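You operate a simulated robot arm through the tools that you are given. There is no shell and no other tool. Be economical: measure what you need, move in short steps, check, and stop when the job is done.

Carry out the task below with a simulated robot arm. There is one attempt and no reset: what you move stays moved.

## Task
Put the wound 12 mm mandrel under the lit magnifier.
Fine: switch the magnifier on, open the clamp, stand the mandrel in the white holder, then swing the magnifier over it.

It is judged by the outcome, as a careful person would: the job done as asked, and still so three seconds after it is handed in. It fails if anything else is knocked over, pushed out of place, dropped, spilled or broken.

## Robot
A 6-joint arm with a two-finger parallel gripper, fixed in place. Base frame: the origin is at the foot of the arm, x ahead of it, y to its left, z up; the work surface is at about z = 0.004. Lengths are in m, angles in degrees, forces in N, time in s.
With the tool pointing down near the work surface it reaches from about 0.18 to 0.46 m from the base axis. Its first joint turns from -70.0 to 70.0 degrees. Payload 1.9 kg.
The tool frame sits at the grasp point between the pads (the TCP): z along the fingers, y along the line on which they close. The tips reach 0.023 m beyond it. Largest opening 0.094 m; finger width 0.038, thickness 0.01; the body of the gripper, 0.054 by 0.096 m, starts 0.039 m behind the TCP.
Orientation is told as [roll, pitch, yaw] about the base's x, y, z axes, in that order, counted from this pose: with the fingers straight down and closing along the base's y, the tool's x points along the base's -x, its y along +y and its z along -z.

## Interface
- The arm moves only by the tool apply_moves. Its argument "plan" is a list of rows, each a list of 7 numbers: the shift along the tool's x, y, z in mm, then the turn, a rotation vector about the tool's x, y, z in degrees, then the opening, from 0 (shut) to 1 (fully open). In form: [[x, y, z, ax, ay, az, fingers], ...]. A call has 1 to 10 rows; each row shifts and turns the commanded pose from where the row before left it, along the tool's axes as they then stand. Rows are played at 5 a second. More than 0.05 m and 8.6 degrees between two rows, or a gripper value outside its range, and nothing of the call is played. Where a pose cannot be reached the arm comes as near as it can. A force on the tool above 90 N (or 10 N above the force at the start of the call, whichever is more), or a blocked arm, ends the call early, and 0.2 s more pass. Each finger travels about 0.108 m/s and halts on what it meets, pressing with about 28 N; the grip force reading is that of the motor and also rises with nothing between the fingers. The clock runs only during rows and for 0.2 s after the last one: add rows that do not move to give the fingers time. The reply holds the time, the measured pose of the TCP, the force on the tool along the base axes, the opening and the grip force, in the units named above and with some noise.
- Cameras (640 x 400 px; columns grow to the right, rows downward): "scene" is fixed at [0.0592, 0.3129, 0.4264]; the picture's right is [-0.74, -0.67, 0.00], its down [-0.37, 0.41, -0.83] and it looks along [0.56, -0.62, -0.55] (base axes); focal length 214 px, centre (320, 200). "wrist" rides on the gripper at [0.086, 0.016, -0.075] in the tool frame; the picture's right is [-0.18, 0.98, 0.00], its down [-0.58, -0.11, -0.81] and it looks along [-0.79, -0.15, 0.59] (tool axes); focal length 243 px, centre (320, 200). There is no depth. A picture from a camera that has moved, and an enlarged one, comes with that camera's place and axes in the base frame and with its lens.
- snapshot(camera): a new picture of that camera. No time passes.
- close_up(camera, box): a new picture of the part [left, top, right, bottom] of that camera's present view, enlarged. No time passes.
- hand_in(): hands the job in; it is judged then, once.

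Work in short steps. Places have to be worked out from the pictures, the camera data and where the tool is seen: move nearer, look again, correct. Check each grasp and each placing, and mend what went wrong. You have 120 turns and 76 pictures in all, those below and enlarged ones among them. Open the gripper and draw the arm clear of the work before you hand the job in, unless the task says otherwise; then end with one line.

The tools are called after "Call:" as a command line: name --pt "numbers of a row" for each row, then --argument value for the rest, lists and objects as JSON in quotes. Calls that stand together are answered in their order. apply_moves: Moves the arm, as the interface text tells. Its arguments: {"type":"object","properties":{"plan":{"type":"array","items":{"type":"array","items":{"type":"number"}}}},"required":["plan"]} The other tools are called the same way: snapshot (camera) takes a picture; close_up (camera, box) takes an enlarged picture of a part of a camera's view; hand_in () hands the job in.

At the start:

```text
clock: 0.0
tool_pos: [0.2892, 0.0935, 0.3409]
orientation: [0.1, 0.0, -0.1]
force: [-0.3, -0.2, 0.3]
width: 0.094
grip_force: 0.2
```

scene: 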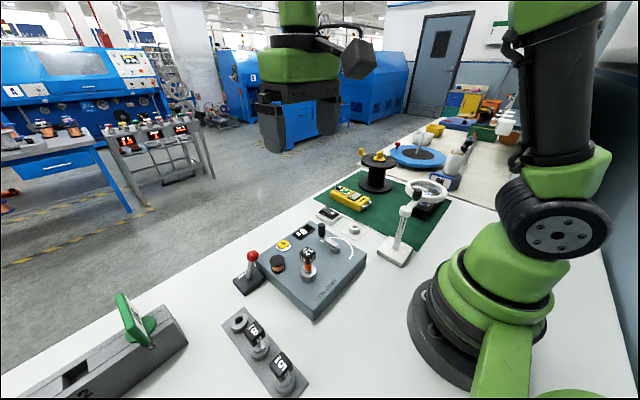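
wrist: 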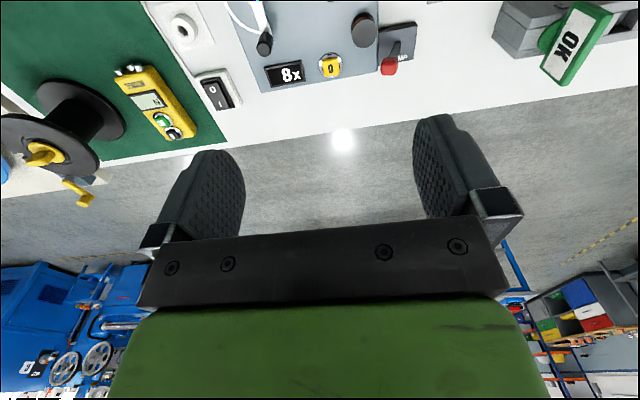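

The pictures show a grey box with several controls, a mandrel standing in it, a rack with further mandrels, a switch and a magnifier. I'll enlarge these areas first.

Call:
close_up --camera "scene" --box '[220, 200, 380, 300]'

Call:
close_up --camera "scene" --box '[200, 290, 360, 390]'

Call:
close_up --camera "scene" --box '[310, 150, 470, 270]'

```text
4.00 times, centred on (300, 250) of scene
camera zoom: at [0.0592, 0.3129, 0.4264], right [-0.74, -0.67, 0.0], down [-0.37, 0.41, -0.83], along [0.56, -0.62, -0.55], focal length 858 px, centre (400, 0)
```

zoom: 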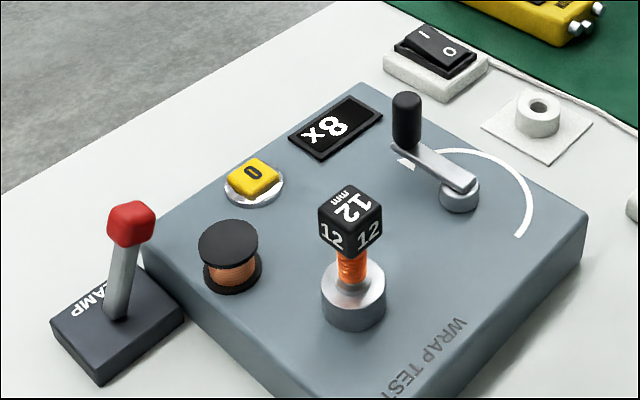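

```text
4.00 times, centred on (280, 340) of scene
camera zoom: at [0.0592, 0.3129, 0.4264], right [-0.74, -0.67, 0.0], down [-0.37, 0.41, -0.83], along [0.56, -0.62, -0.55], focal length 858 px, centre (480, -360)
```

zoom: 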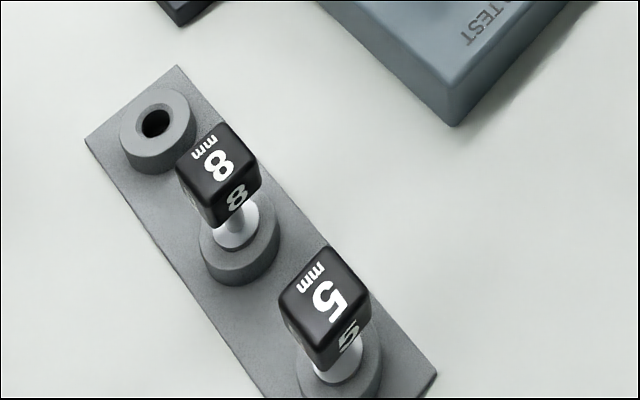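

```text
3.33 times, centred on (390, 210) of scene
camera zoom: at [0.0592, 0.3129, 0.4264], right [-0.74, -0.67, 0.0], down [-0.37, 0.41, -0.83], along [0.56, -0.62, -0.55], focal length 715 px, centre (87, 167)
```

zoom: 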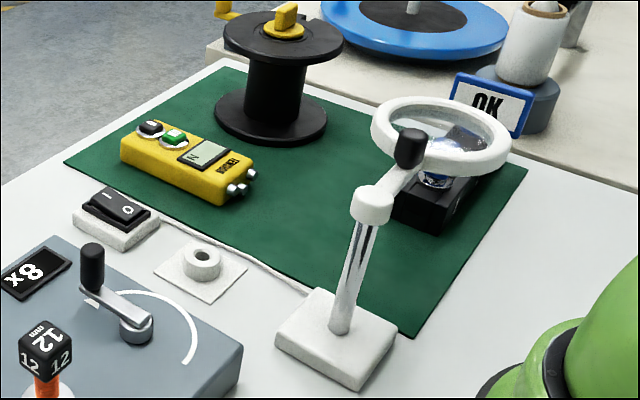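

Rough places from the scene picture: 12 mm mandrel (0.270, 0.116), clamp lever (0.373, 0.19), rocker (0.40, -0.107), white holder (0.30, -0.10), magnifier post (0.174, -0.09). I'll check these in the wrist view.

Call:
close_up --camera "wrist" --box '[320, 0, 440, 80]'

Call:
close_up --camera "wrist" --box '[140, 0, 300, 120]'

```text
5.00 times, centred on (380, 40) of wrist
camera zoom: at [0.202, 0.1119, 0.4143], right [0.18, 0.98, 0.0], down [0.58, -0.11, 0.81], along [0.79, -0.15, -0.59], focal length 1213 px, centre (20, 1000)
```

zoom: 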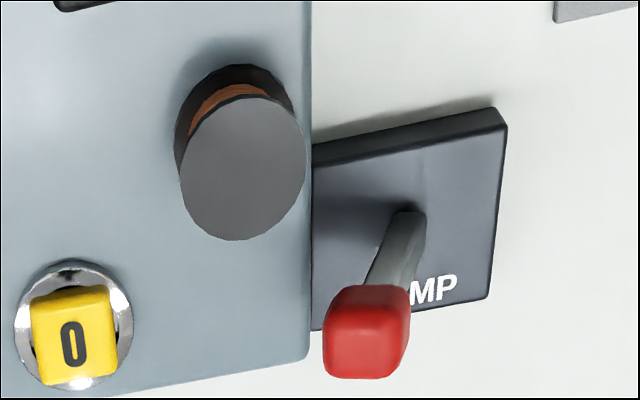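

```text
3.33 times, centred on (220, 60) of wrist
camera zoom: at [0.202, 0.1119, 0.4143], right [0.18, 0.98, 0.0], down [0.58, -0.11, 0.81], along [0.79, -0.15, -0.59], focal length 809 px, centre (653, 667)
```

zoom: 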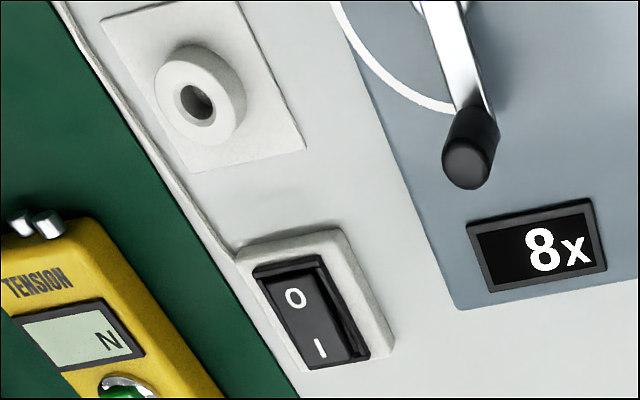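

The rocker's I end is at about (0.413, -0.106), z 0.03, and looks raised, so it is off. I'll go above it with the fingers shut and look closer.

Call:
apply_moves --pt "-13.5 -33.3 30 0 0 0 0.5" --pt "-13.5 -33.3 30 0 0 0 0" --pt "-13.5 -33.3 30 0 0 0 0" --pt "-13.5 -33.3 30 0 0 0 0" --pt "-13.5 -33.3 30 0 0 0 0" --pt "-13.5 -33.3 30 0 0 0 0" --pt "0 0 0 0 0 0 0"

Call:
snapshot --camera "wrist"

Call:
snapshot --camera "scene"

```text
clock: 1.6
tool_pos: [0.3687, -0.1013, 0.1607]
orientation: [0.1, -0.1, 0.0]
force: [-0.2, -0.4, 0.5]
width: 0.0
grip_force: 28.2
```

```text
68 pictures are left
camera wrist: at [0.2819, -0.0849, 0.2334], right [0.18, 0.98, 0.0], down [0.58, -0.11, 0.81], along [0.79, -0.15, -0.59], focal length 243 px, centre (320, 200)
```

wrist: 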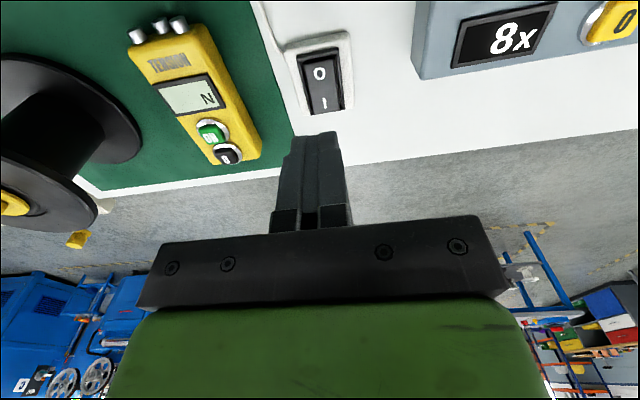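

```text
67 pictures are left
```

scene: 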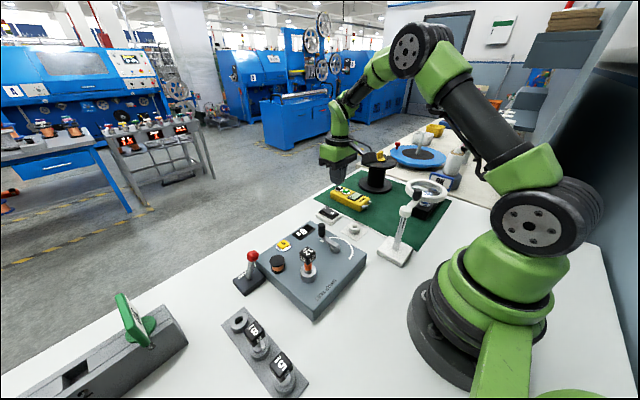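

The I mark is at about (0.408, -0.104). I'll tilt the fingers 15° outward so that their inner tip corner comes down on the I half only, and stop short above it.

Call:
apply_moves --pt "0 0 0 0 -7.5 0 0" --pt "0 0 0 0 -7.5 0 0" --pt "-16 -1.5 46 0 0 0 0" --pt "-16 -1.5 46 0 0 0 0" --pt "0 0 0 0 0 0 0"

Call:
close_up --camera "wrist" --box '[240, 40, 400, 140]'

Call:
close_up --camera "scene" --box '[280, 170, 400, 245]'

```text
clock: 2.8
tool_pos: [0.4237, -0.1066, 0.0803]
orientation: [0.1, -15.1, -0.2]
force: [0.0, 0.5, 0.1]
width: 0.0002
grip_force: 28.0
```

```text
4.00 times, centred on (320, 90) of wrist
camera zoom: at [0.3207, -0.0889, 0.1284], right [0.18, 0.98, 0.05], down [0.35, -0.11, 0.93], along [0.92, -0.15, -0.37], focal length 970 px, centre (320, 640)
```

zoom: 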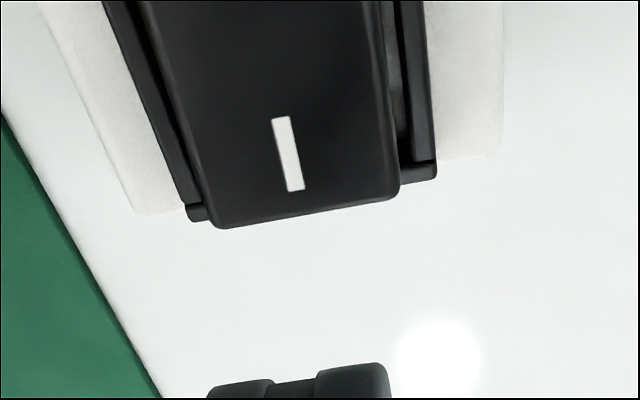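

```text
5.33 times, centred on (340, 208) of scene
camera zoom: at [0.0592, 0.3129, 0.4264], right [-0.74, -0.67, 0.0], down [-0.37, 0.41, -0.83], along [0.56, -0.62, -0.55], focal length 1144 px, centre (213, 160)
```

zoom: 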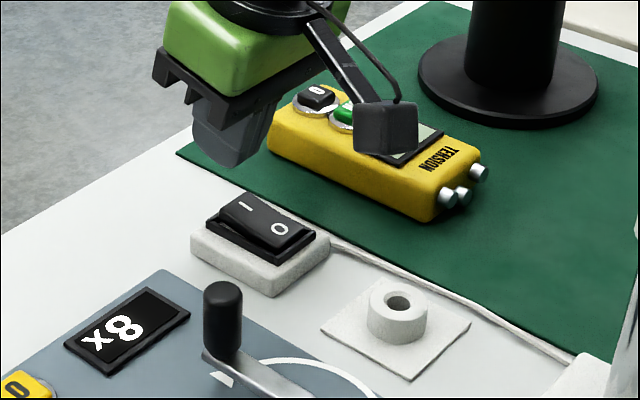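

The rocker's raised I end is at x ≈ 0.413 and the fingers line up with it in y. I'll move 6 mm inward and press down in small steps.

Call:
apply_moves --pt "10.5 1 15.8 0 0 0 0" --pt "0.8 0 2.9 0 0 0 0" --pt "0.8 0 2.9 0 0 0 0" --pt "0 0 0 0 0 0 0"

Call:
close_up --camera "scene" --box '[280, 170, 400, 245]'

```text
clock: 3.8
tool_pos: [0.4192, -0.1067, 0.0562]
orientation: [0.1, -15.1, -0.2]
force: [-0.6, 0.6, 1.8]
width: 0.0002
grip_force: 28.3
```

```text
5.33 times, centred on (340, 208) of scene
camera zoom: at [0.0592, 0.3129, 0.4264], right [-0.74, -0.67, 0.0], down [-0.37, 0.41, -0.83], along [0.56, -0.62, -0.55], focal length 1144 px, centre (213, 160)
```

zoom: 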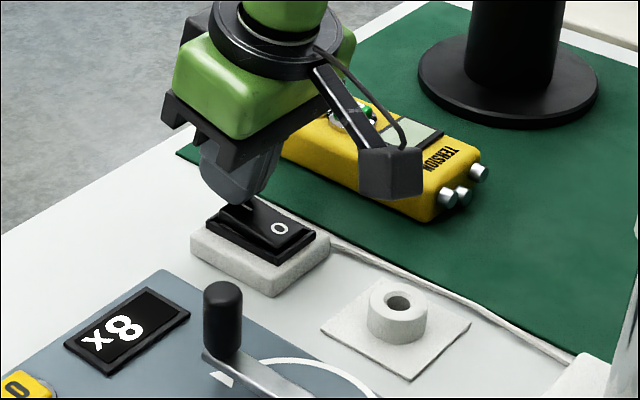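

A slight contact (1.8 N) shows now, so I'll press further in small steps.

Call:
apply_moves --pt "0.5 0 2 0 0 0 0" --pt "0.5 0 2 0 0 0 0" --pt "0.5 0 2 0 0 0 0" --pt "0 0 0 0 0 0 0"

Call:
close_up --camera "scene" --box '[280, 140, 460, 260]'

```text
clock: 4.8
tool_pos: [0.4203, -0.107, 0.0526]
orientation: [0.0, -15.7, -0.1]
force: [-9.1, 1.2, 60.8]
width: 0.0
grip_force: 29.0
```

```text
3.33 times, centred on (370, 200) of scene
camera zoom: at [0.059, 0.3129, 0.4264], right [-0.74, -0.67, 0.0], down [-0.37, 0.41, -0.83], along [0.56, -0.62, -0.55], focal length 715 px, centre (153, 200)
```

zoom: 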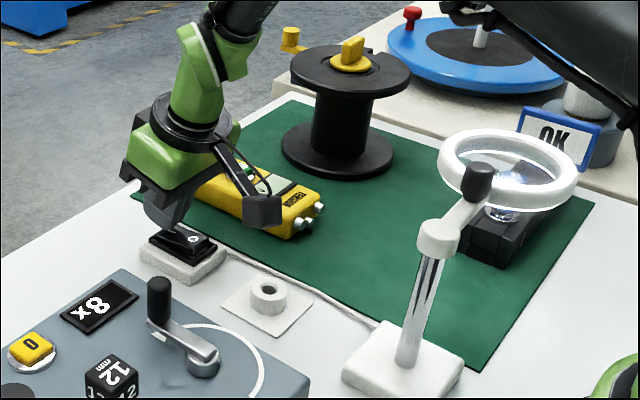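

The force rose to 61 N, the O side is up and the ring looks lit. I'll draw back upward and check.

Call:
apply_moves --pt "-8 0 -30 0 0 0 0" --pt "-12 0 -45 0 0 0 0" --pt "0 0 -20 0 7.5 0 0" --pt "0 0 -20 0 7.5 0 0" --pt "0 0 0 0 0 0 0"

Call:
close_up --camera "scene" --box '[280, 140, 460, 260]'

```text
clock: 6.0
tool_pos: [0.4098, -0.1065, 0.1682]
orientation: [0.1, -0.1, -0.1]
force: [1.0, -0.8, -0.7]
width: 0.0001
grip_force: 28.0
```

```text
3.33 times, centred on (370, 200) of scene
camera zoom: at [0.0592, 0.3129, 0.4264], right [-0.74, -0.67, 0.0], down [-0.37, 0.41, -0.83], along [0.56, -0.62, -0.55], focal length 715 px, centre (153, 200)
```

zoom: 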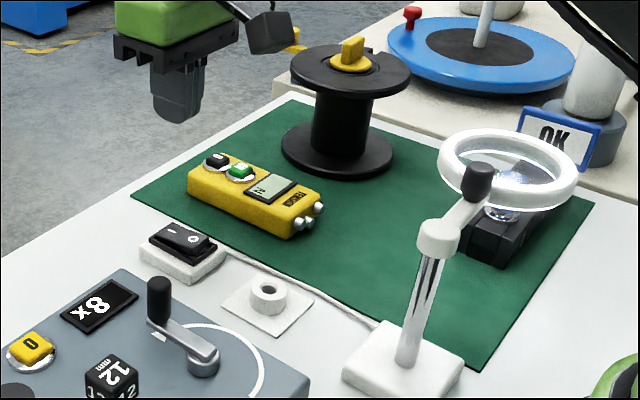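

The lamp is on and the rocker stayed tipped. Next is the clamp lever: I'll travel over to its -y side at a height that clears everything.

Call:
apply_moves --pt "5 42 0 0 0 0 0" --pt "5 42 0 0 0 0 0" --pt "5 42 0 0 0 0 0" --pt "5 42 0 0 0 0 0" --pt "5 42 0 0 0 0 0" --pt "5 42 0 0 0 0 0" --pt "0 0 0 0 0 0 0"

Call:
snapshot --camera "wrist"

Call:
close_up --camera "scene" --box '[200, 190, 340, 300]'

```text
clock: 7.6
tool_pos: [0.3817, 0.1456, 0.1676]
orientation: [0.1, 0.0, 0.1]
force: [0.7, -0.4, -0.5]
width: 0.0
grip_force: 27.6
```

```text
61 pictures are left
camera wrist: at [0.2946, 0.1618, 0.2388], right [0.18, 0.98, 0.0], down [0.58, -0.11, 0.81], along [0.79, -0.15, -0.59], focal length 243 px, centre (320, 200)
```

wrist: 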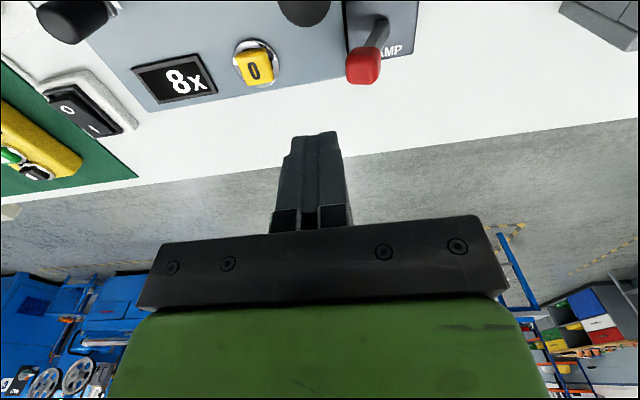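

```text
3.64 times, centred on (270, 245) of scene
camera zoom: at [0.0592, 0.3129, 0.4264], right [-0.74, -0.67, 0.0], down [-0.37, 0.41, -0.83], along [0.56, -0.62, -0.55], focal length 780 px, centre (502, 36)
```

zoom: 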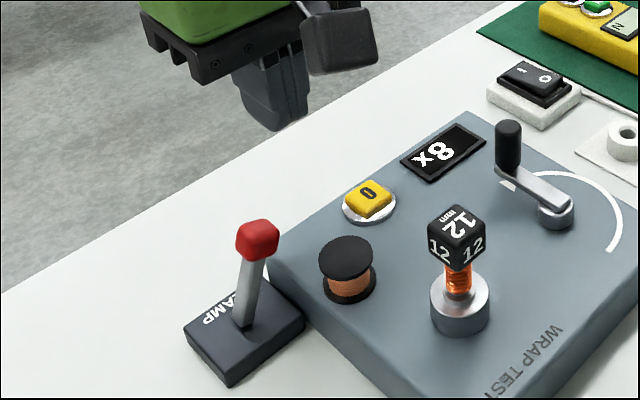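

The knob is at (0.374, 0.175, ~0.077). I'll go down on its -y side, between it and the yellow button, then push it toward +y.

Call:
apply_moves --pt "0 0 44 0 0 0 0" --pt "0 0 43 0 0 0 0" --pt "0 7 0 0 0 0 0" --pt "0 7 0 0 0 0 0" --pt "0 7 0 0 0 0 0" --pt "0 0 0 0 0 0 0"

Call:
close_up --camera "scene" --box '[200, 190, 340, 300]'

```text
clock: 8.8
tool_pos: [0.3819, 0.1638, 0.0853]
orientation: [0.4, -0.1, -0.4]
force: [-8.4, -4.3, 15.8]
width: 0.0002
grip_force: 27.8
stopped in row 6: the force on the tool passed its limit (the readings are from after the stop); the commanded pose is now the measured one
```

```text
3.64 times, centred on (270, 245) of scene
camera zoom: at [0.0592, 0.3129, 0.4264], right [-0.74, -0.67, 0.0], down [-0.37, 0.41, -0.83], along [0.56, -0.62, -0.55], focal length 780 px, centre (502, 36)
```

zoom: 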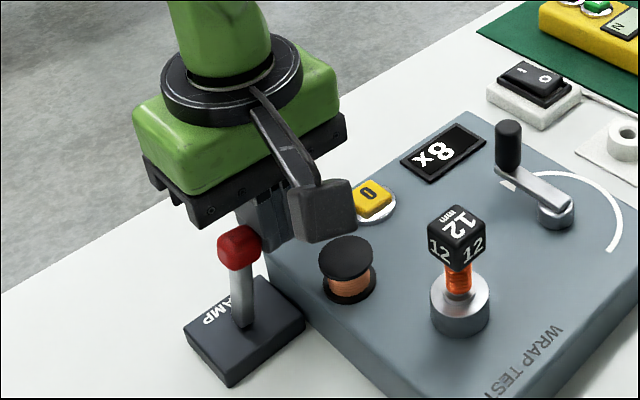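

The lever moved to almost upright (knob y ≈ 0.188) before the force limit stopped the call. I'll carry on with smaller, slower steps.

Call:
apply_moves --pt "0 3 0 0 0 0 0" --pt "0 3 0 0 0 0 0" --pt "0 3 0 0 0 0 0" --pt "0 3 0 0 0 0 0" --pt "0 0 0 0 0 0 0"

Call:
close_up --camera "scene" --box '[200, 190, 340, 300]'

Call:
snapshot --camera "wrist"

```text
clock: 10.0
tool_pos: [0.3818, 0.1752, 0.0871]
orientation: [0.4, -0.3, -0.4]
force: [-23.9, -22.1, 65.3]
width: 0.0
grip_force: 28.3
```

```text
3.64 times, centred on (270, 245) of scene
camera zoom: at [0.059, 0.3128, 0.4265], right [-0.74, -0.67, 0.0], down [-0.37, 0.41, -0.83], along [0.56, -0.62, -0.55], focal length 780 px, centre (502, 36)
```

zoom: 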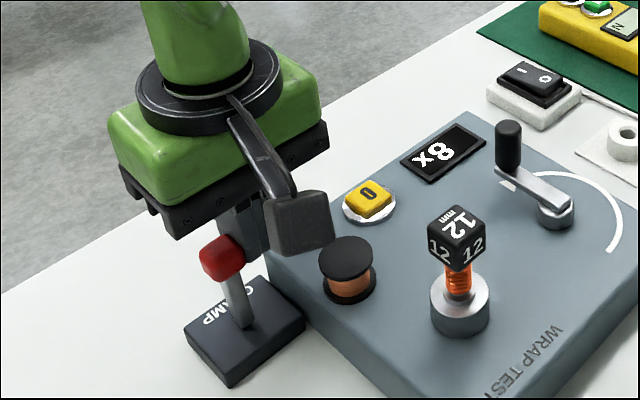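

```text
57 pictures are left
camera wrist: at [0.2953, 0.1945, 0.1601], right [0.19, 0.98, 0.01], down [0.58, -0.12, 0.81], along [0.79, -0.15, -0.59], focal length 243 px, centre (320, 200)
```

wrist: 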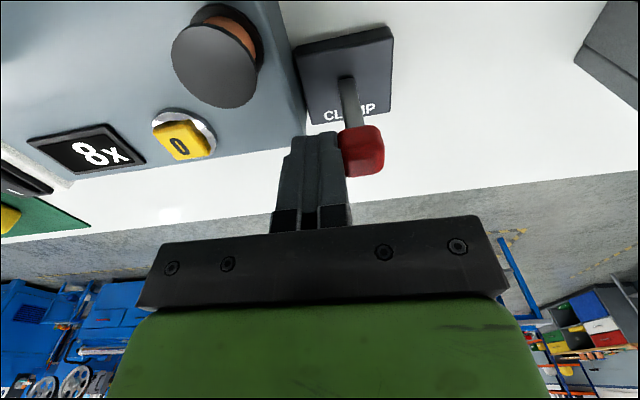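

The lever is just past upright, with a notable upward force from rubbing. I'll ease up by 2 mm and keep pushing.

Call:
apply_moves --pt "0 2 -2 0 0 0 0" --pt "0 3 0 0 0 0 0" --pt "0 4 0 0 0 0 0" --pt "0 4 0 0 0 0 0" --pt "0 4 0 0 0 0 0" --pt "0 0 0 0 0 0 0"

Call:
close_up --camera "scene" --box '[200, 190, 340, 300]'

```text
clock: 11.4
tool_pos: [0.3818, 0.1921, 0.0876]
orientation: [0.3, 0.0, -0.4]
force: [-0.7, -14.6, -0.3]
width: 0.0002
grip_force: 27.4
```

```text
3.64 times, centred on (270, 245) of scene
camera zoom: at [0.0592, 0.3129, 0.4263], right [-0.74, -0.67, 0.0], down [-0.37, 0.41, -0.83], along [0.56, -0.62, -0.55], focal length 780 px, centre (502, 36)
```

zoom: 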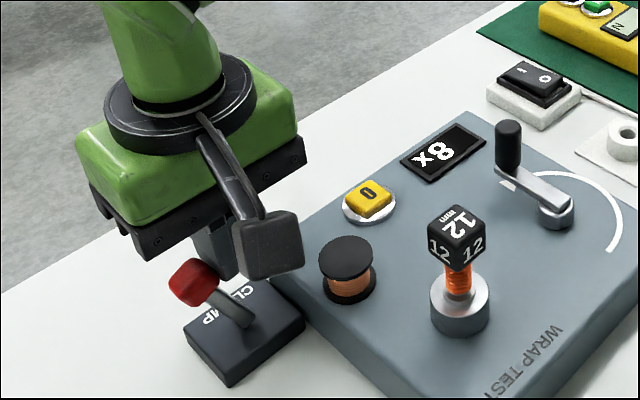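

The knob is now at about y 0.217, mirroring its first tilt. I'll push a little more to find the stop.

Call:
apply_moves --pt "0 3 0 0 0 0 0" --pt "0 3 0 0 0 0 0" --pt "0 0 0 0 0 0 0"

```text
clock: 12.2
tool_pos: [0.3824, 0.1945, 0.0858]
orientation: [-0.3, 0.1, -0.5]
force: [-15.9, -67.4, 11.7]
width: 0.0
grip_force: 28.2
```

The force jumped to 67 N with little travel, so that is the end stop. I'll back off, rise and look.

Call:
apply_moves --pt "0 -10 0 0 0 0 0" --pt "0 -10 0 0 0 0 0" --pt "0 0 -45 0 0 0 0" --pt "0 0 -40 0 0 0 0" --pt "0 0 0 0 0 0 0"

Call:
close_up --camera "scene" --box '[200, 190, 340, 300]'

Call:
snapshot --camera "wrist"

```text
clock: 13.4
tool_pos: [0.3817, 0.178, 0.1714]
orientation: [0.3, -0.1, -0.4]
force: [-0.3, 0.0, 0.9]
width: 0.0001
grip_force: 28.4
```

```text
3.64 times, centred on (270, 245) of scene
camera zoom: at [0.0592, 0.3129, 0.4264], right [-0.74, -0.67, 0.0], down [-0.37, 0.41, -0.83], along [0.56, -0.62, -0.55], focal length 780 px, centre (502, 36)
```

zoom: 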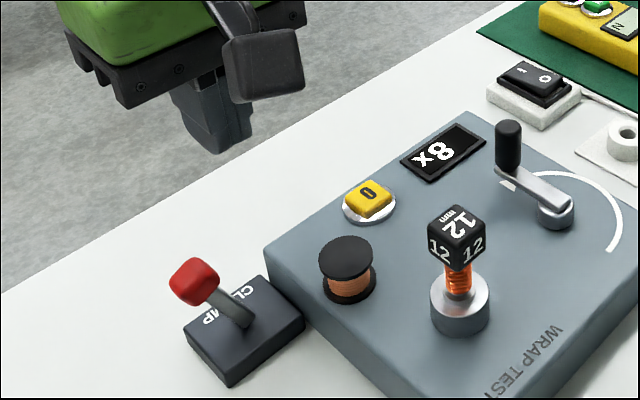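

```text
54 pictures are left
camera wrist: at [0.295, 0.1962, 0.2449], right [0.19, 0.98, 0.01], down [0.58, -0.12, 0.81], along [0.79, -0.15, -0.59], focal length 243 px, centre (320, 200)
```

wrist: 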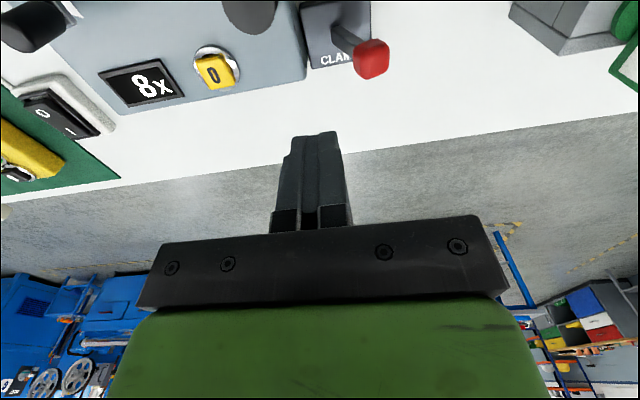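

The clamp lever is over at its other stop and stays there. Next I'll open the gripper and go above the 12 mm mandrel.

Call:
apply_moves --pt "37.3 -20.5 -6.7 0 0 0 0.6" --pt "37.3 -20.5 -6.7 0 0 0 0.6" --pt "37.3 -20.5 -6.7 0 0 0 0.6" --pt "0 0 0 0 0 0.4 0.6" --pt "0 0 0 0 0 0 0.6"

Call:
snapshot --camera "wrist"

Call:
close_up --camera "scene" --box '[240, 160, 400, 300]'

```text
clock: 14.6
tool_pos: [0.2676, 0.1185, 0.1911]
orientation: [0.3, -0.1, -0.7]
force: [-0.7, 0.2, 0.8]
width: 0.0564
grip_force: 0.0
```

```text
53 pictures are left
camera wrist: at [0.1804, 0.1357, 0.2647], right [0.2, 0.98, 0.01], down [0.58, -0.12, 0.81], along [0.79, -0.15, -0.59], focal length 243 px, centre (320, 200)
```

wrist: 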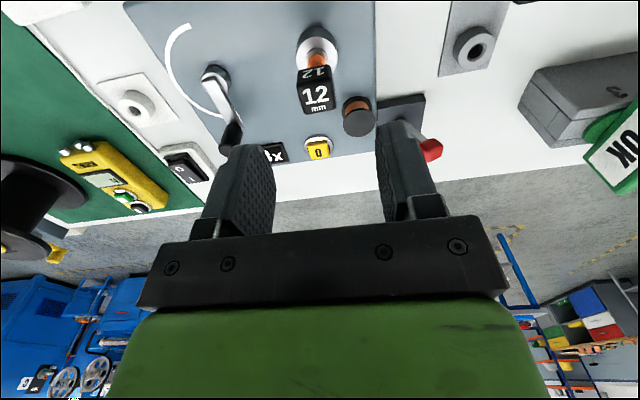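

```text
2.86 times, centred on (320, 230) of scene
camera zoom: at [0.0592, 0.3129, 0.4264], right [-0.74, -0.67, 0.0], down [-0.37, 0.41, -0.83], along [0.56, -0.62, -0.55], focal length 613 px, centre (320, 114)
```

zoom: 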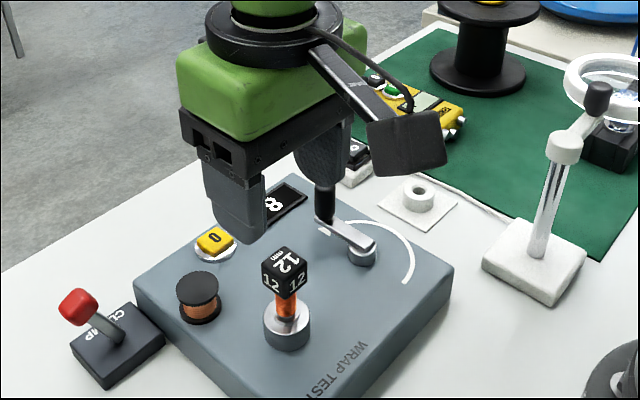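

By the wrist picture the head centre is around (0.262, 0.118), by the scene picture around x 0.268. I'll square the yaw, go down a bit and look again.

Call:
apply_moves --pt "0 0 15 -0.3 0 -0.7 0.6" --pt "0 0 15 0 0 0 0.6" --pt "0 0 0 0 0 0 0.6"

Call:
snapshot --camera "wrist"

Call:
close_up --camera "scene" --box '[260, 200, 360, 300]'

```text
clock: 15.4
tool_pos: [0.266, 0.1174, 0.1604]
orientation: [0.6, -0.1, 0.0]
force: [0.3, -0.4, -0.7]
width: 0.0565
grip_force: 0.0
```

```text
51 pictures are left
camera wrist: at [0.1805, 0.1351, 0.2341], right [0.18, 0.98, 0.01], down [0.58, -0.12, 0.81], along [0.79, -0.14, -0.59], focal length 243 px, centre (320, 200)
```

wrist: 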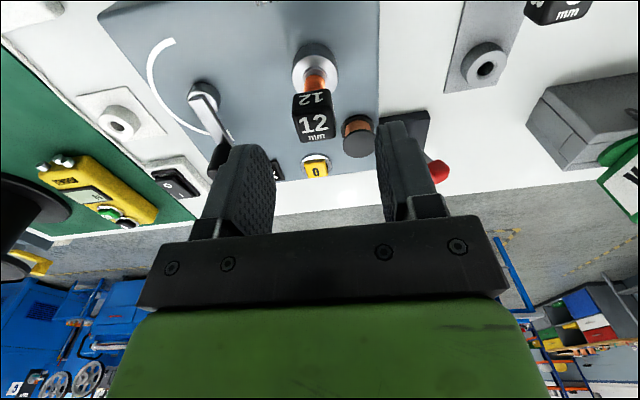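

```text
4.00 times, centred on (310, 250) of scene
camera zoom: at [0.0592, 0.3129, 0.4264], right [-0.74, -0.67, 0.0], down [-0.37, 0.41, -0.83], along [0.56, -0.62, -0.55], focal length 858 px, centre (360, 0)
```

zoom: 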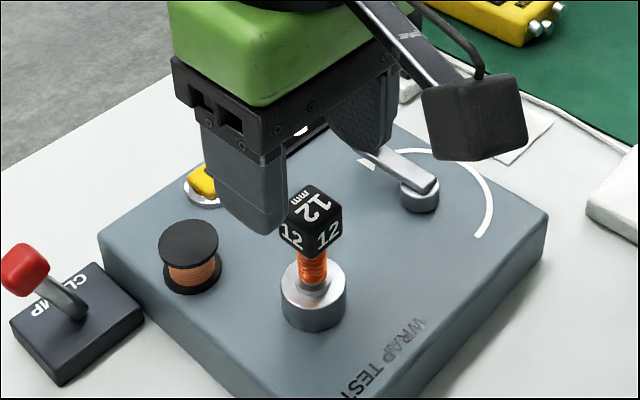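

The head sits about 3 mm to -y and 3 mm to -x of the tool axis. I'll correct that, level the roll and descend around the head without gripping.

Call:
apply_moves --pt "3 -3 5 0.6 0 0 0.6" --pt "0 0 20 0 0 0 0.6" --pt "0 0 20 0 0 0 0.6" --pt "0 0 0 0 0 0 0.6"

Call:
snapshot --camera "wrist"

Call:
close_up --camera "scene" --box '[260, 200, 360, 300]'

```text
clock: 16.4
tool_pos: [0.2662, 0.1145, 0.1144]
orientation: [0.0, 0.0, 0.0]
force: [0.1, -0.4, -0.9]
width: 0.0565
grip_force: 0.1
```

```text
49 pictures are left
camera wrist: at [0.1798, 0.1323, 0.1875], right [0.18, 0.98, 0.0], down [0.58, -0.11, 0.81], along [0.79, -0.15, -0.59], focal length 243 px, centre (320, 200)
```

wrist: 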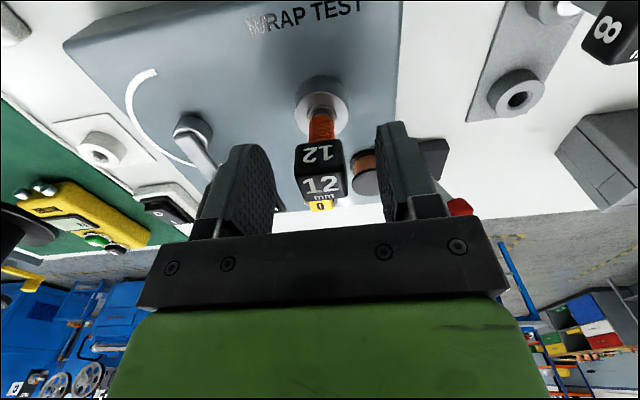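

```text
4.00 times, centred on (310, 250) of scene
camera zoom: at [0.0592, 0.3129, 0.4264], right [-0.74, -0.67, 0.0], down [-0.37, 0.41, -0.83], along [0.56, -0.62, -0.55], focal length 858 px, centre (360, 0)
```

zoom: 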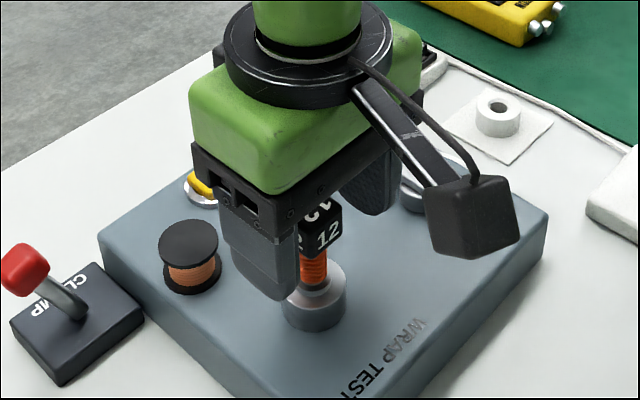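

The head is centred on the tool axis (column 319 against 320). I'll lower 3 mm and close gradually.

Call:
apply_moves --pt "0 0 3 0 0 0 0.45" --pt "0 0 0 0 0 0 0.33" --pt "0 0 0 0 0 0 0.25" --pt "0 0 0 0 0 0 0.15" --pt "0 0 0 0 0 0 0" --pt "0 0 0 0 0 0 0"

Call:
snapshot --camera "wrist"

```text
clock: 17.8
tool_pos: [0.2659, 0.1153, 0.1124]
orientation: [0.0, -0.2, 0.0]
force: [0.0, 0.3, 0.9]
width: 0.0234
grip_force: 27.9
```

```text
47 pictures are left
camera wrist: at [0.1799, 0.1324, 0.1847], right [0.18, 0.98, 0.0], down [0.58, -0.11, 0.81], along [0.79, -0.15, -0.59], focal length 243 px, centre (320, 200)
```

wrist: 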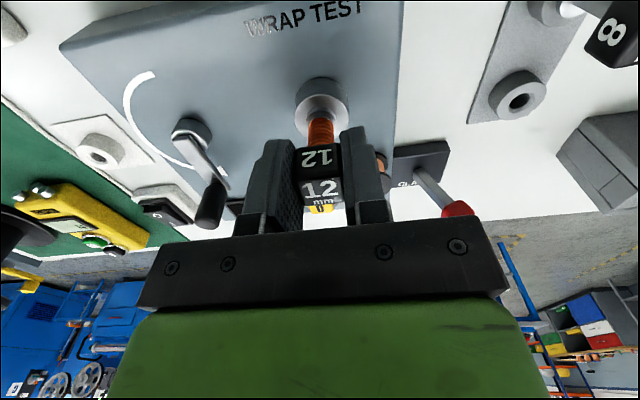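

It is gripped at 23.4 mm. I'll lift slowly and watch the force in case the clamp still holds.

Call:
apply_moves --pt "0 0 -4 0 0 0 0" --pt "0 0 -6 0 0 0 0" --pt "0 0 -10 0 0 0 0" --pt "0 0 0 0 0 0 0"

Call:
close_up --camera "scene" --box '[260, 180, 380, 300]'

```text
clock: 18.8
tool_pos: [0.2654, 0.1157, 0.1322]
orientation: [-0.1, -0.1, 0.1]
force: [0.4, 0.5, 0.0]
width: 0.0236
grip_force: 28.7
```

```text
3.33 times, centred on (320, 240) of scene
camera zoom: at [0.0592, 0.3129, 0.4264], right [-0.74, -0.67, 0.0], down [-0.37, 0.41, -0.83], along [0.56, -0.62, -0.55], focal length 715 px, centre (320, 67)
```

zoom: 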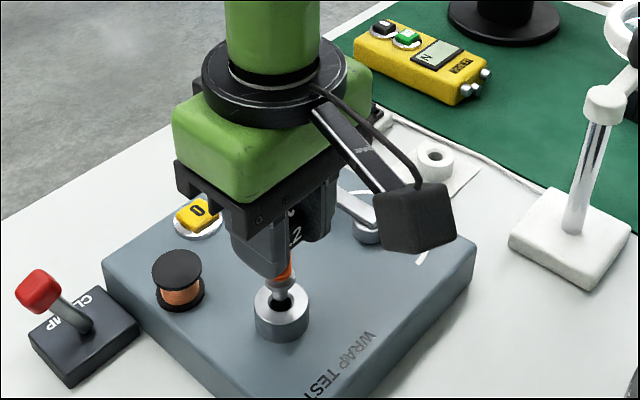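

It comes out freely. I'll lift it well clear.

Call:
apply_moves --pt "0 0 -20 0 0 0 0" --pt "0 0 -25 0 0 0 0" --pt "0 0 -25 0 0 0 0" --pt "0 0 0 0 0 0 0"

Call:
close_up --camera "scene" --box '[240, 140, 380, 280]'

Call:
snapshot --camera "wrist"

```text
clock: 19.8
tool_pos: [0.2667, 0.1145, 0.2036]
orientation: [-0.1, -0.1, 0.0]
force: [-0.4, 0.7, -1.5]
width: 0.0233
grip_force: 27.8
```

```text
2.86 times, centred on (310, 210) of scene
camera zoom: at [0.0592, 0.3129, 0.4264], right [-0.74, -0.67, 0.0], down [-0.37, 0.41, -0.83], along [0.56, -0.62, -0.55], focal length 613 px, centre (349, 171)
```

zoom: 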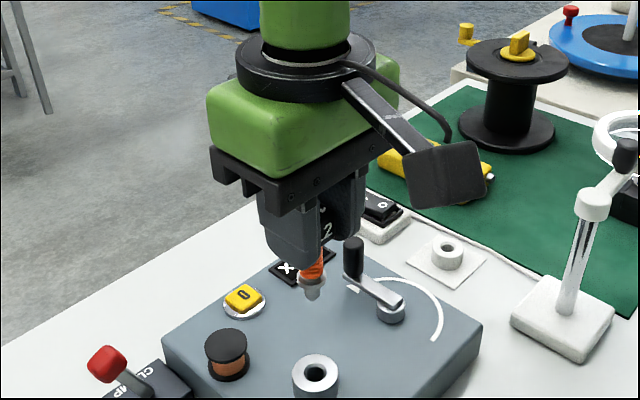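

```text
44 pictures are left
camera wrist: at [0.1794, 0.1324, 0.2762], right [0.18, 0.98, 0.0], down [0.58, -0.11, 0.81], along [0.79, -0.15, -0.59], focal length 243 px, centre (320, 200)
```

wrist: 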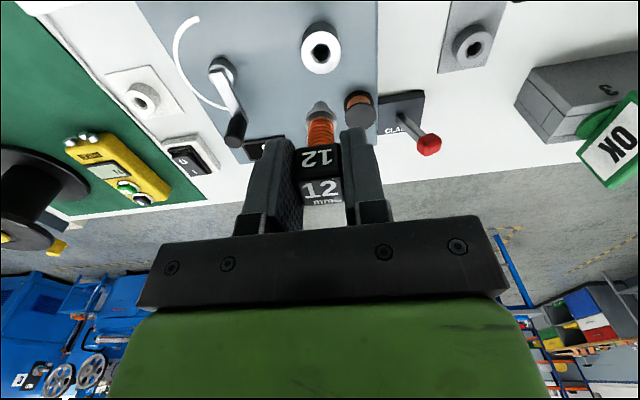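

The mandrel hangs straight, with its tip about 60 mm below the TCP, and the emptied hole sits right under the tool axis (column 321), a good calibration. The white holder is at about (0.297, -0.098), so I'll carry it there at this height.

Call:
apply_moves --pt "-6.2 -42.6 0 0 0 0 0" --pt "-6.2 -42.6 0 0 0 0 0" --pt "-6.2 -42.6 0 0 0 0 0" --pt "-6.2 -42.6 0 0 0 0 0" --pt "-6.2 -42.6 0 0 0 0 0" --pt "0 0 0 0 0 0 0" --pt "0 0 0 0 0 0 0"

Call:
snapshot --camera "wrist"

Call:
close_up --camera "scene" --box '[310, 130, 430, 250]'

```text
clock: 21.4
tool_pos: [0.2995, -0.0985, 0.2007]
orientation: [-0.1, -0.2, 0.0]
force: [-0.4, 0.2, 0.4]
width: 0.0238
grip_force: 28.5
```

```text
43 pictures are left
camera wrist: at [0.2117, -0.0805, 0.2746], right [0.18, 0.98, 0.0], down [0.58, -0.11, 0.81], along [0.79, -0.15, -0.59], focal length 243 px, centre (320, 200)
```

wrist: 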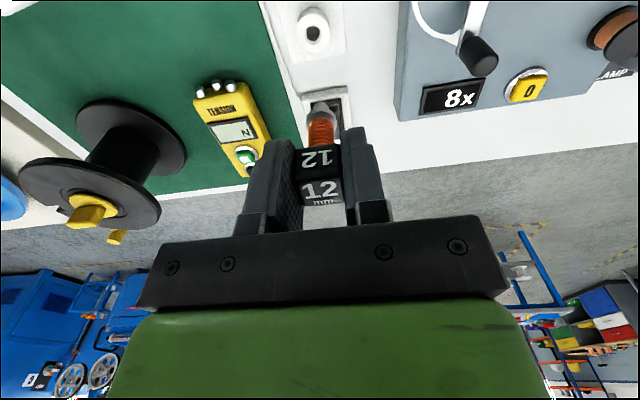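

```text
3.33 times, centred on (370, 190) of scene
camera zoom: at [0.0592, 0.3129, 0.4264], right [-0.74, -0.67, 0.0], down [-0.37, 0.41, -0.83], along [0.56, -0.62, -0.55], focal length 715 px, centre (153, 233)
```

zoom: 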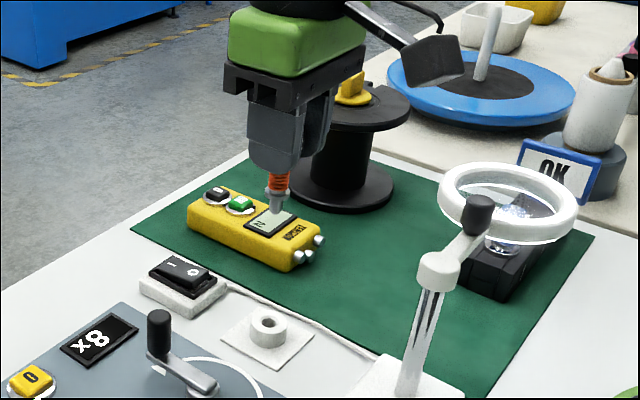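

The hole shows at (314, 32), where straight-below would be about (320, 31). I'll shift 5.5 mm to -y and go down 60 mm.

Call:
apply_moves --pt "0 -5.5 20 0 0 0 0" --pt "0 0 20 0 0 0 0" --pt "0 0 20 0 0 0 0" --pt "0 0 0 0 0 0 0" --pt "0 0 0 0 0 0 0"

Call:
close_up --camera "wrist" --box '[260, 30, 380, 150]'

Call:
close_up --camera "scene" --box '[310, 160, 410, 260]'

```text
clock: 22.6
tool_pos: [0.2969, -0.1045, 0.1424]
orientation: [-0.1, 0.0, 0.1]
force: [0.1, 0.7, -0.3]
width: 0.0235
grip_force: 28.3
```

```text
3.33 times, centred on (320, 90) of wrist
camera zoom: at [0.21, -0.0855, 0.2156], right [0.18, 0.98, 0.0], down [0.58, -0.11, 0.81], along [0.79, -0.15, -0.59], focal length 809 px, centre (320, 567)
```

zoom: 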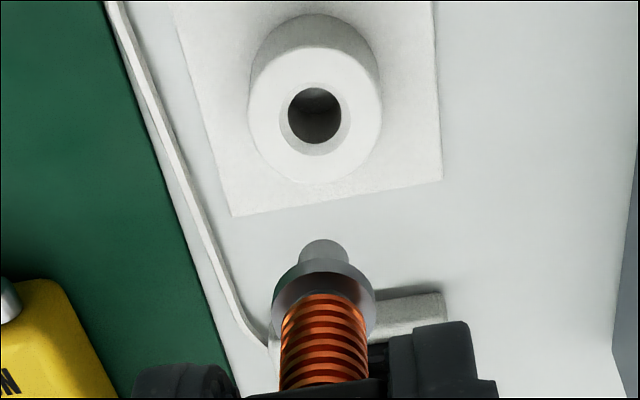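

```text
4.00 times, centred on (360, 210) of scene
camera zoom: at [0.0592, 0.3129, 0.4264], right [-0.74, -0.67, 0.0], down [-0.37, 0.41, -0.83], along [0.56, -0.62, -0.55], focal length 858 px, centre (160, 160)
```

zoom: 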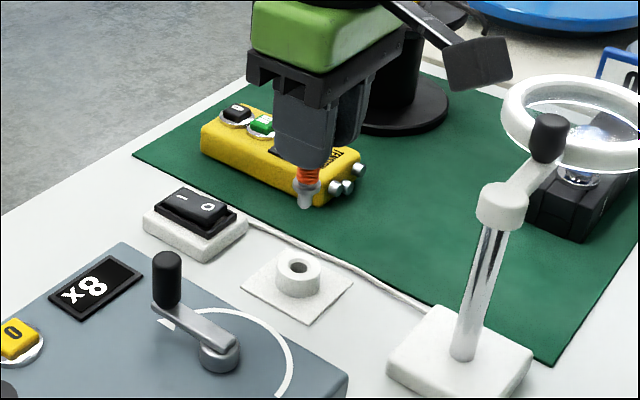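

The hole is about 1.6 mm further to -y than the mandrel axis. I'll correct that and lower until the tip is just above the holder.

Call:
apply_moves --pt "0 -1.6 15 0 0 0 0" --pt "0 0 15 0 0 0 0" --pt "0 0 10 0 0 0 0" --pt "0 0 0 0 0 0 0" --pt "0 0 0 0 0 0 0"

Call:
close_up --camera "wrist" --box '[270, 50, 370, 150]'

Call:
close_up --camera "scene" --box '[320, 190, 400, 250]'

```text
clock: 23.8
tool_pos: [0.2978, -0.1044, 0.1025]
orientation: [0.0, -0.1, 0.0]
force: [-0.9, -0.3, -1.4]
width: 0.0234
grip_force: 28.4
```

```text
4.00 times, centred on (320, 100) of wrist
camera zoom: at [0.2106, -0.0872, 0.1752], right [0.18, 0.98, 0.0], down [0.58, -0.11, 0.81], along [0.79, -0.15, -0.59], focal length 970 px, centre (320, 600)
```

zoom: 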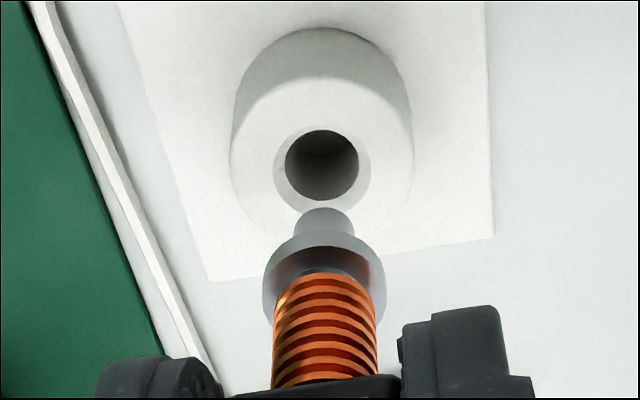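

```text
6.67 times, centred on (360, 220) of scene
camera zoom: at [0.0592, 0.3129, 0.4264], right [-0.74, -0.67, 0.0], down [-0.37, 0.41, -0.83], along [0.56, -0.62, -0.55], focal length 1430 px, centre (53, 67)
```

zoom: 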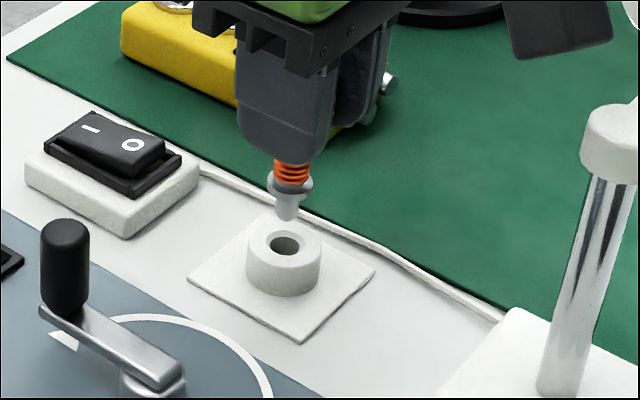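

Alignment is within 1 mm in both views and the hole is wider than the shank. I'll make a last 0.6 mm correction and insert gently.

Call:
apply_moves --pt "0 -0.6 8 0 0 0 0" --pt "0 0 8 0 0 0 0" --pt "0 0 6 0 0 0 0" --pt "0 0 4 0 0 0 0" --pt "0 0 0 0 0 0 0"

Call:
close_up --camera "wrist" --box '[270, 50, 370, 150]'

Call:
close_up --camera "scene" --box '[320, 190, 400, 250]'

```text
clock: 25.0
tool_pos: [0.2974, -0.1058, 0.0781]
orientation: [0.1, -0.1, 0.0]
force: [0.3, 0.1, -1.1]
width: 0.0234
grip_force: 28.5
```

```text
4.00 times, centred on (320, 100) of wrist
camera zoom: at [0.2105, -0.0869, 0.1497], right [0.18, 0.98, 0.0], down [0.58, -0.11, 0.81], along [0.79, -0.15, -0.59], focal length 970 px, centre (320, 600)
```

zoom: 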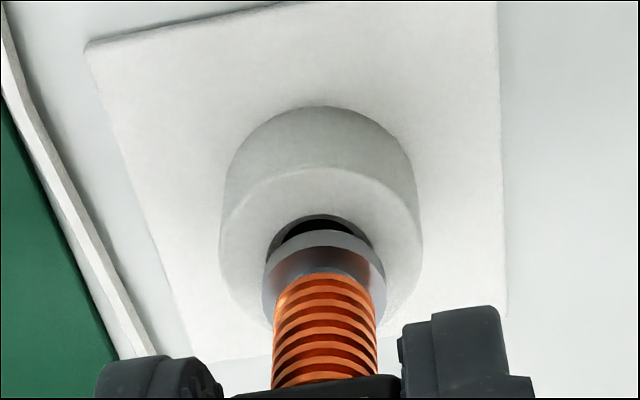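

```text
6.67 times, centred on (360, 220) of scene
camera zoom: at [0.0592, 0.3129, 0.4264], right [-0.74, -0.67, 0.0], down [-0.37, 0.41, -0.83], along [0.56, -0.62, -0.55], focal length 1430 px, centre (53, 67)
```

zoom: 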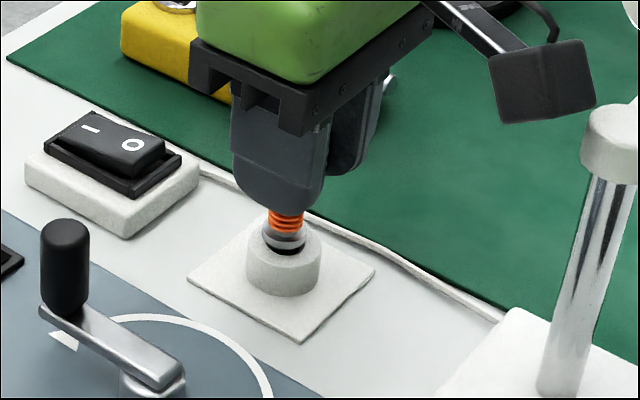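

The shank has entered the hole without touching. I'll lower in small steps until it seats.

Call:
apply_moves --pt "0 -0.4 3 0 0 0 0" --pt "0 0 2 0 0 0 0" --pt "0 0 2 0 0 0 0" --pt "0 0 1 0 0 0 0" --pt "0 0 0 0 0 0 0"

Call:
close_up --camera "scene" --box '[320, 190, 400, 250]'

```text
clock: 26.2
tool_pos: [0.2978, -0.1058, 0.0695]
orientation: [0.0, -0.2, 0.0]
force: [0.3, 3.4, 18.3]
width: 0.0232
grip_force: 27.6
```

```text
6.67 times, centred on (360, 220) of scene
camera zoom: at [0.0592, 0.3129, 0.4264], right [-0.74, -0.67, 0.0], down [-0.37, 0.41, -0.83], along [0.56, -0.62, -0.55], focal length 1430 px, centre (53, 67)
```

zoom: 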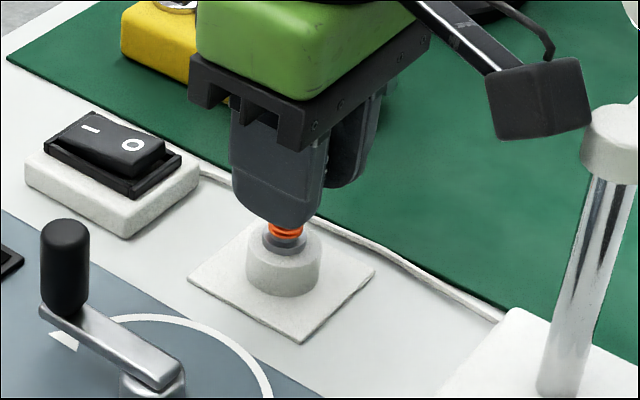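

It is seated, with 18 N on the flange. I'll ease the pressure, open the fingers and rise a little.

Call:
apply_moves --pt "0 0 -0.5 0 0 0 0" --pt "0 0 0 0 0 0 0.3" --pt "0 0 0 0 0 0 0.45" --pt "0 0 0 0 0 0 0.55" --pt "0 0 0 0 0 0 0.55"

Call:
snapshot --camera "wrist"

```text
clock: 27.4
tool_pos: [0.2972, -0.1049, 0.0702]
orientation: [0.0, -0.1, 0.0]
force: [1.1, 0.2, -1.1]
width: 0.0516
grip_force: 0.1
```

```text
34 pictures are left
camera wrist: at [0.2108, -0.0878, 0.1428], right [0.18, 0.98, 0.0], down [0.58, -0.11, 0.81], along [0.79, -0.15, -0.59], focal length 243 px, centre (320, 200)
```

wrist: 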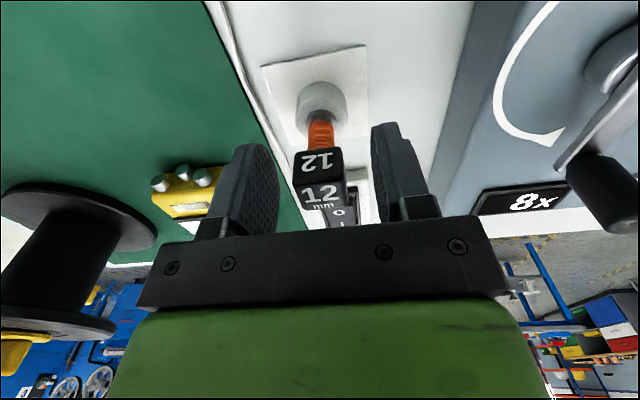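

The mandrel stands in the holder by itself, with both fingers clear. I'll rise straight up.

Call:
apply_moves --pt "0 0 -20 0 0 0 0.55" --pt "0 0 -40 0 0 0 0.55" --pt "0 0 -40 0 0 0 0.55" --pt "0 0 -40 0 0 0 0.55" --pt "0 0 -40 0 0 0 0.4" --pt "0 0 0 0 0 0 0.4"

Call:
snapshot --camera "scene"

Call:
close_up --camera "scene" --box '[320, 160, 480, 280]'

```text
clock: 28.8
tool_pos: [0.298, -0.1057, 0.2479]
orientation: [0.0, -0.1, 0.0]
force: [0.3, 0.3, -0.2]
width: 0.0375
grip_force: 0.0
```

```text
33 pictures are left
```

scene: 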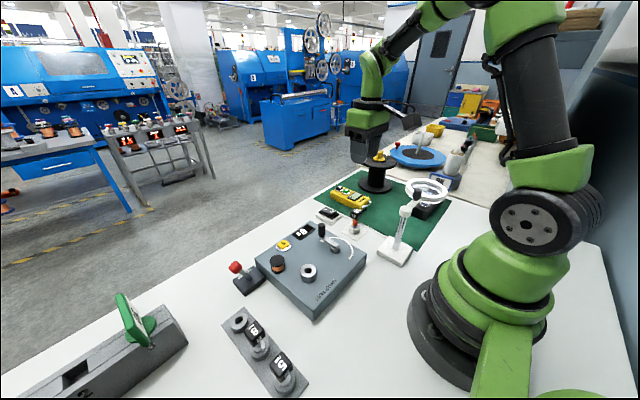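

```text
3.33 times, centred on (400, 220) of scene
camera zoom: at [0.0592, 0.3129, 0.4264], right [-0.74, -0.67, 0.0], down [-0.37, 0.41, -0.83], along [0.56, -0.62, -0.55], focal length 715 px, centre (53, 133)
```

zoom: 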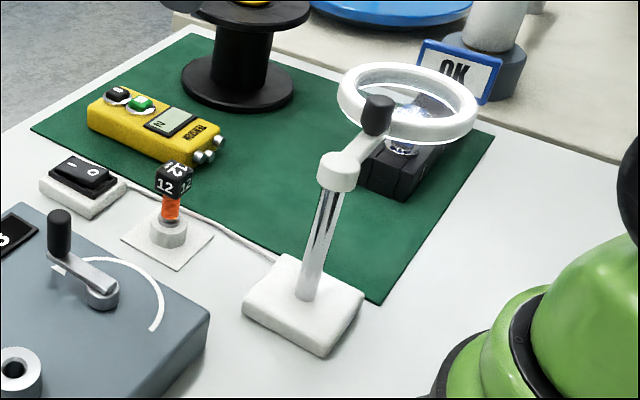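

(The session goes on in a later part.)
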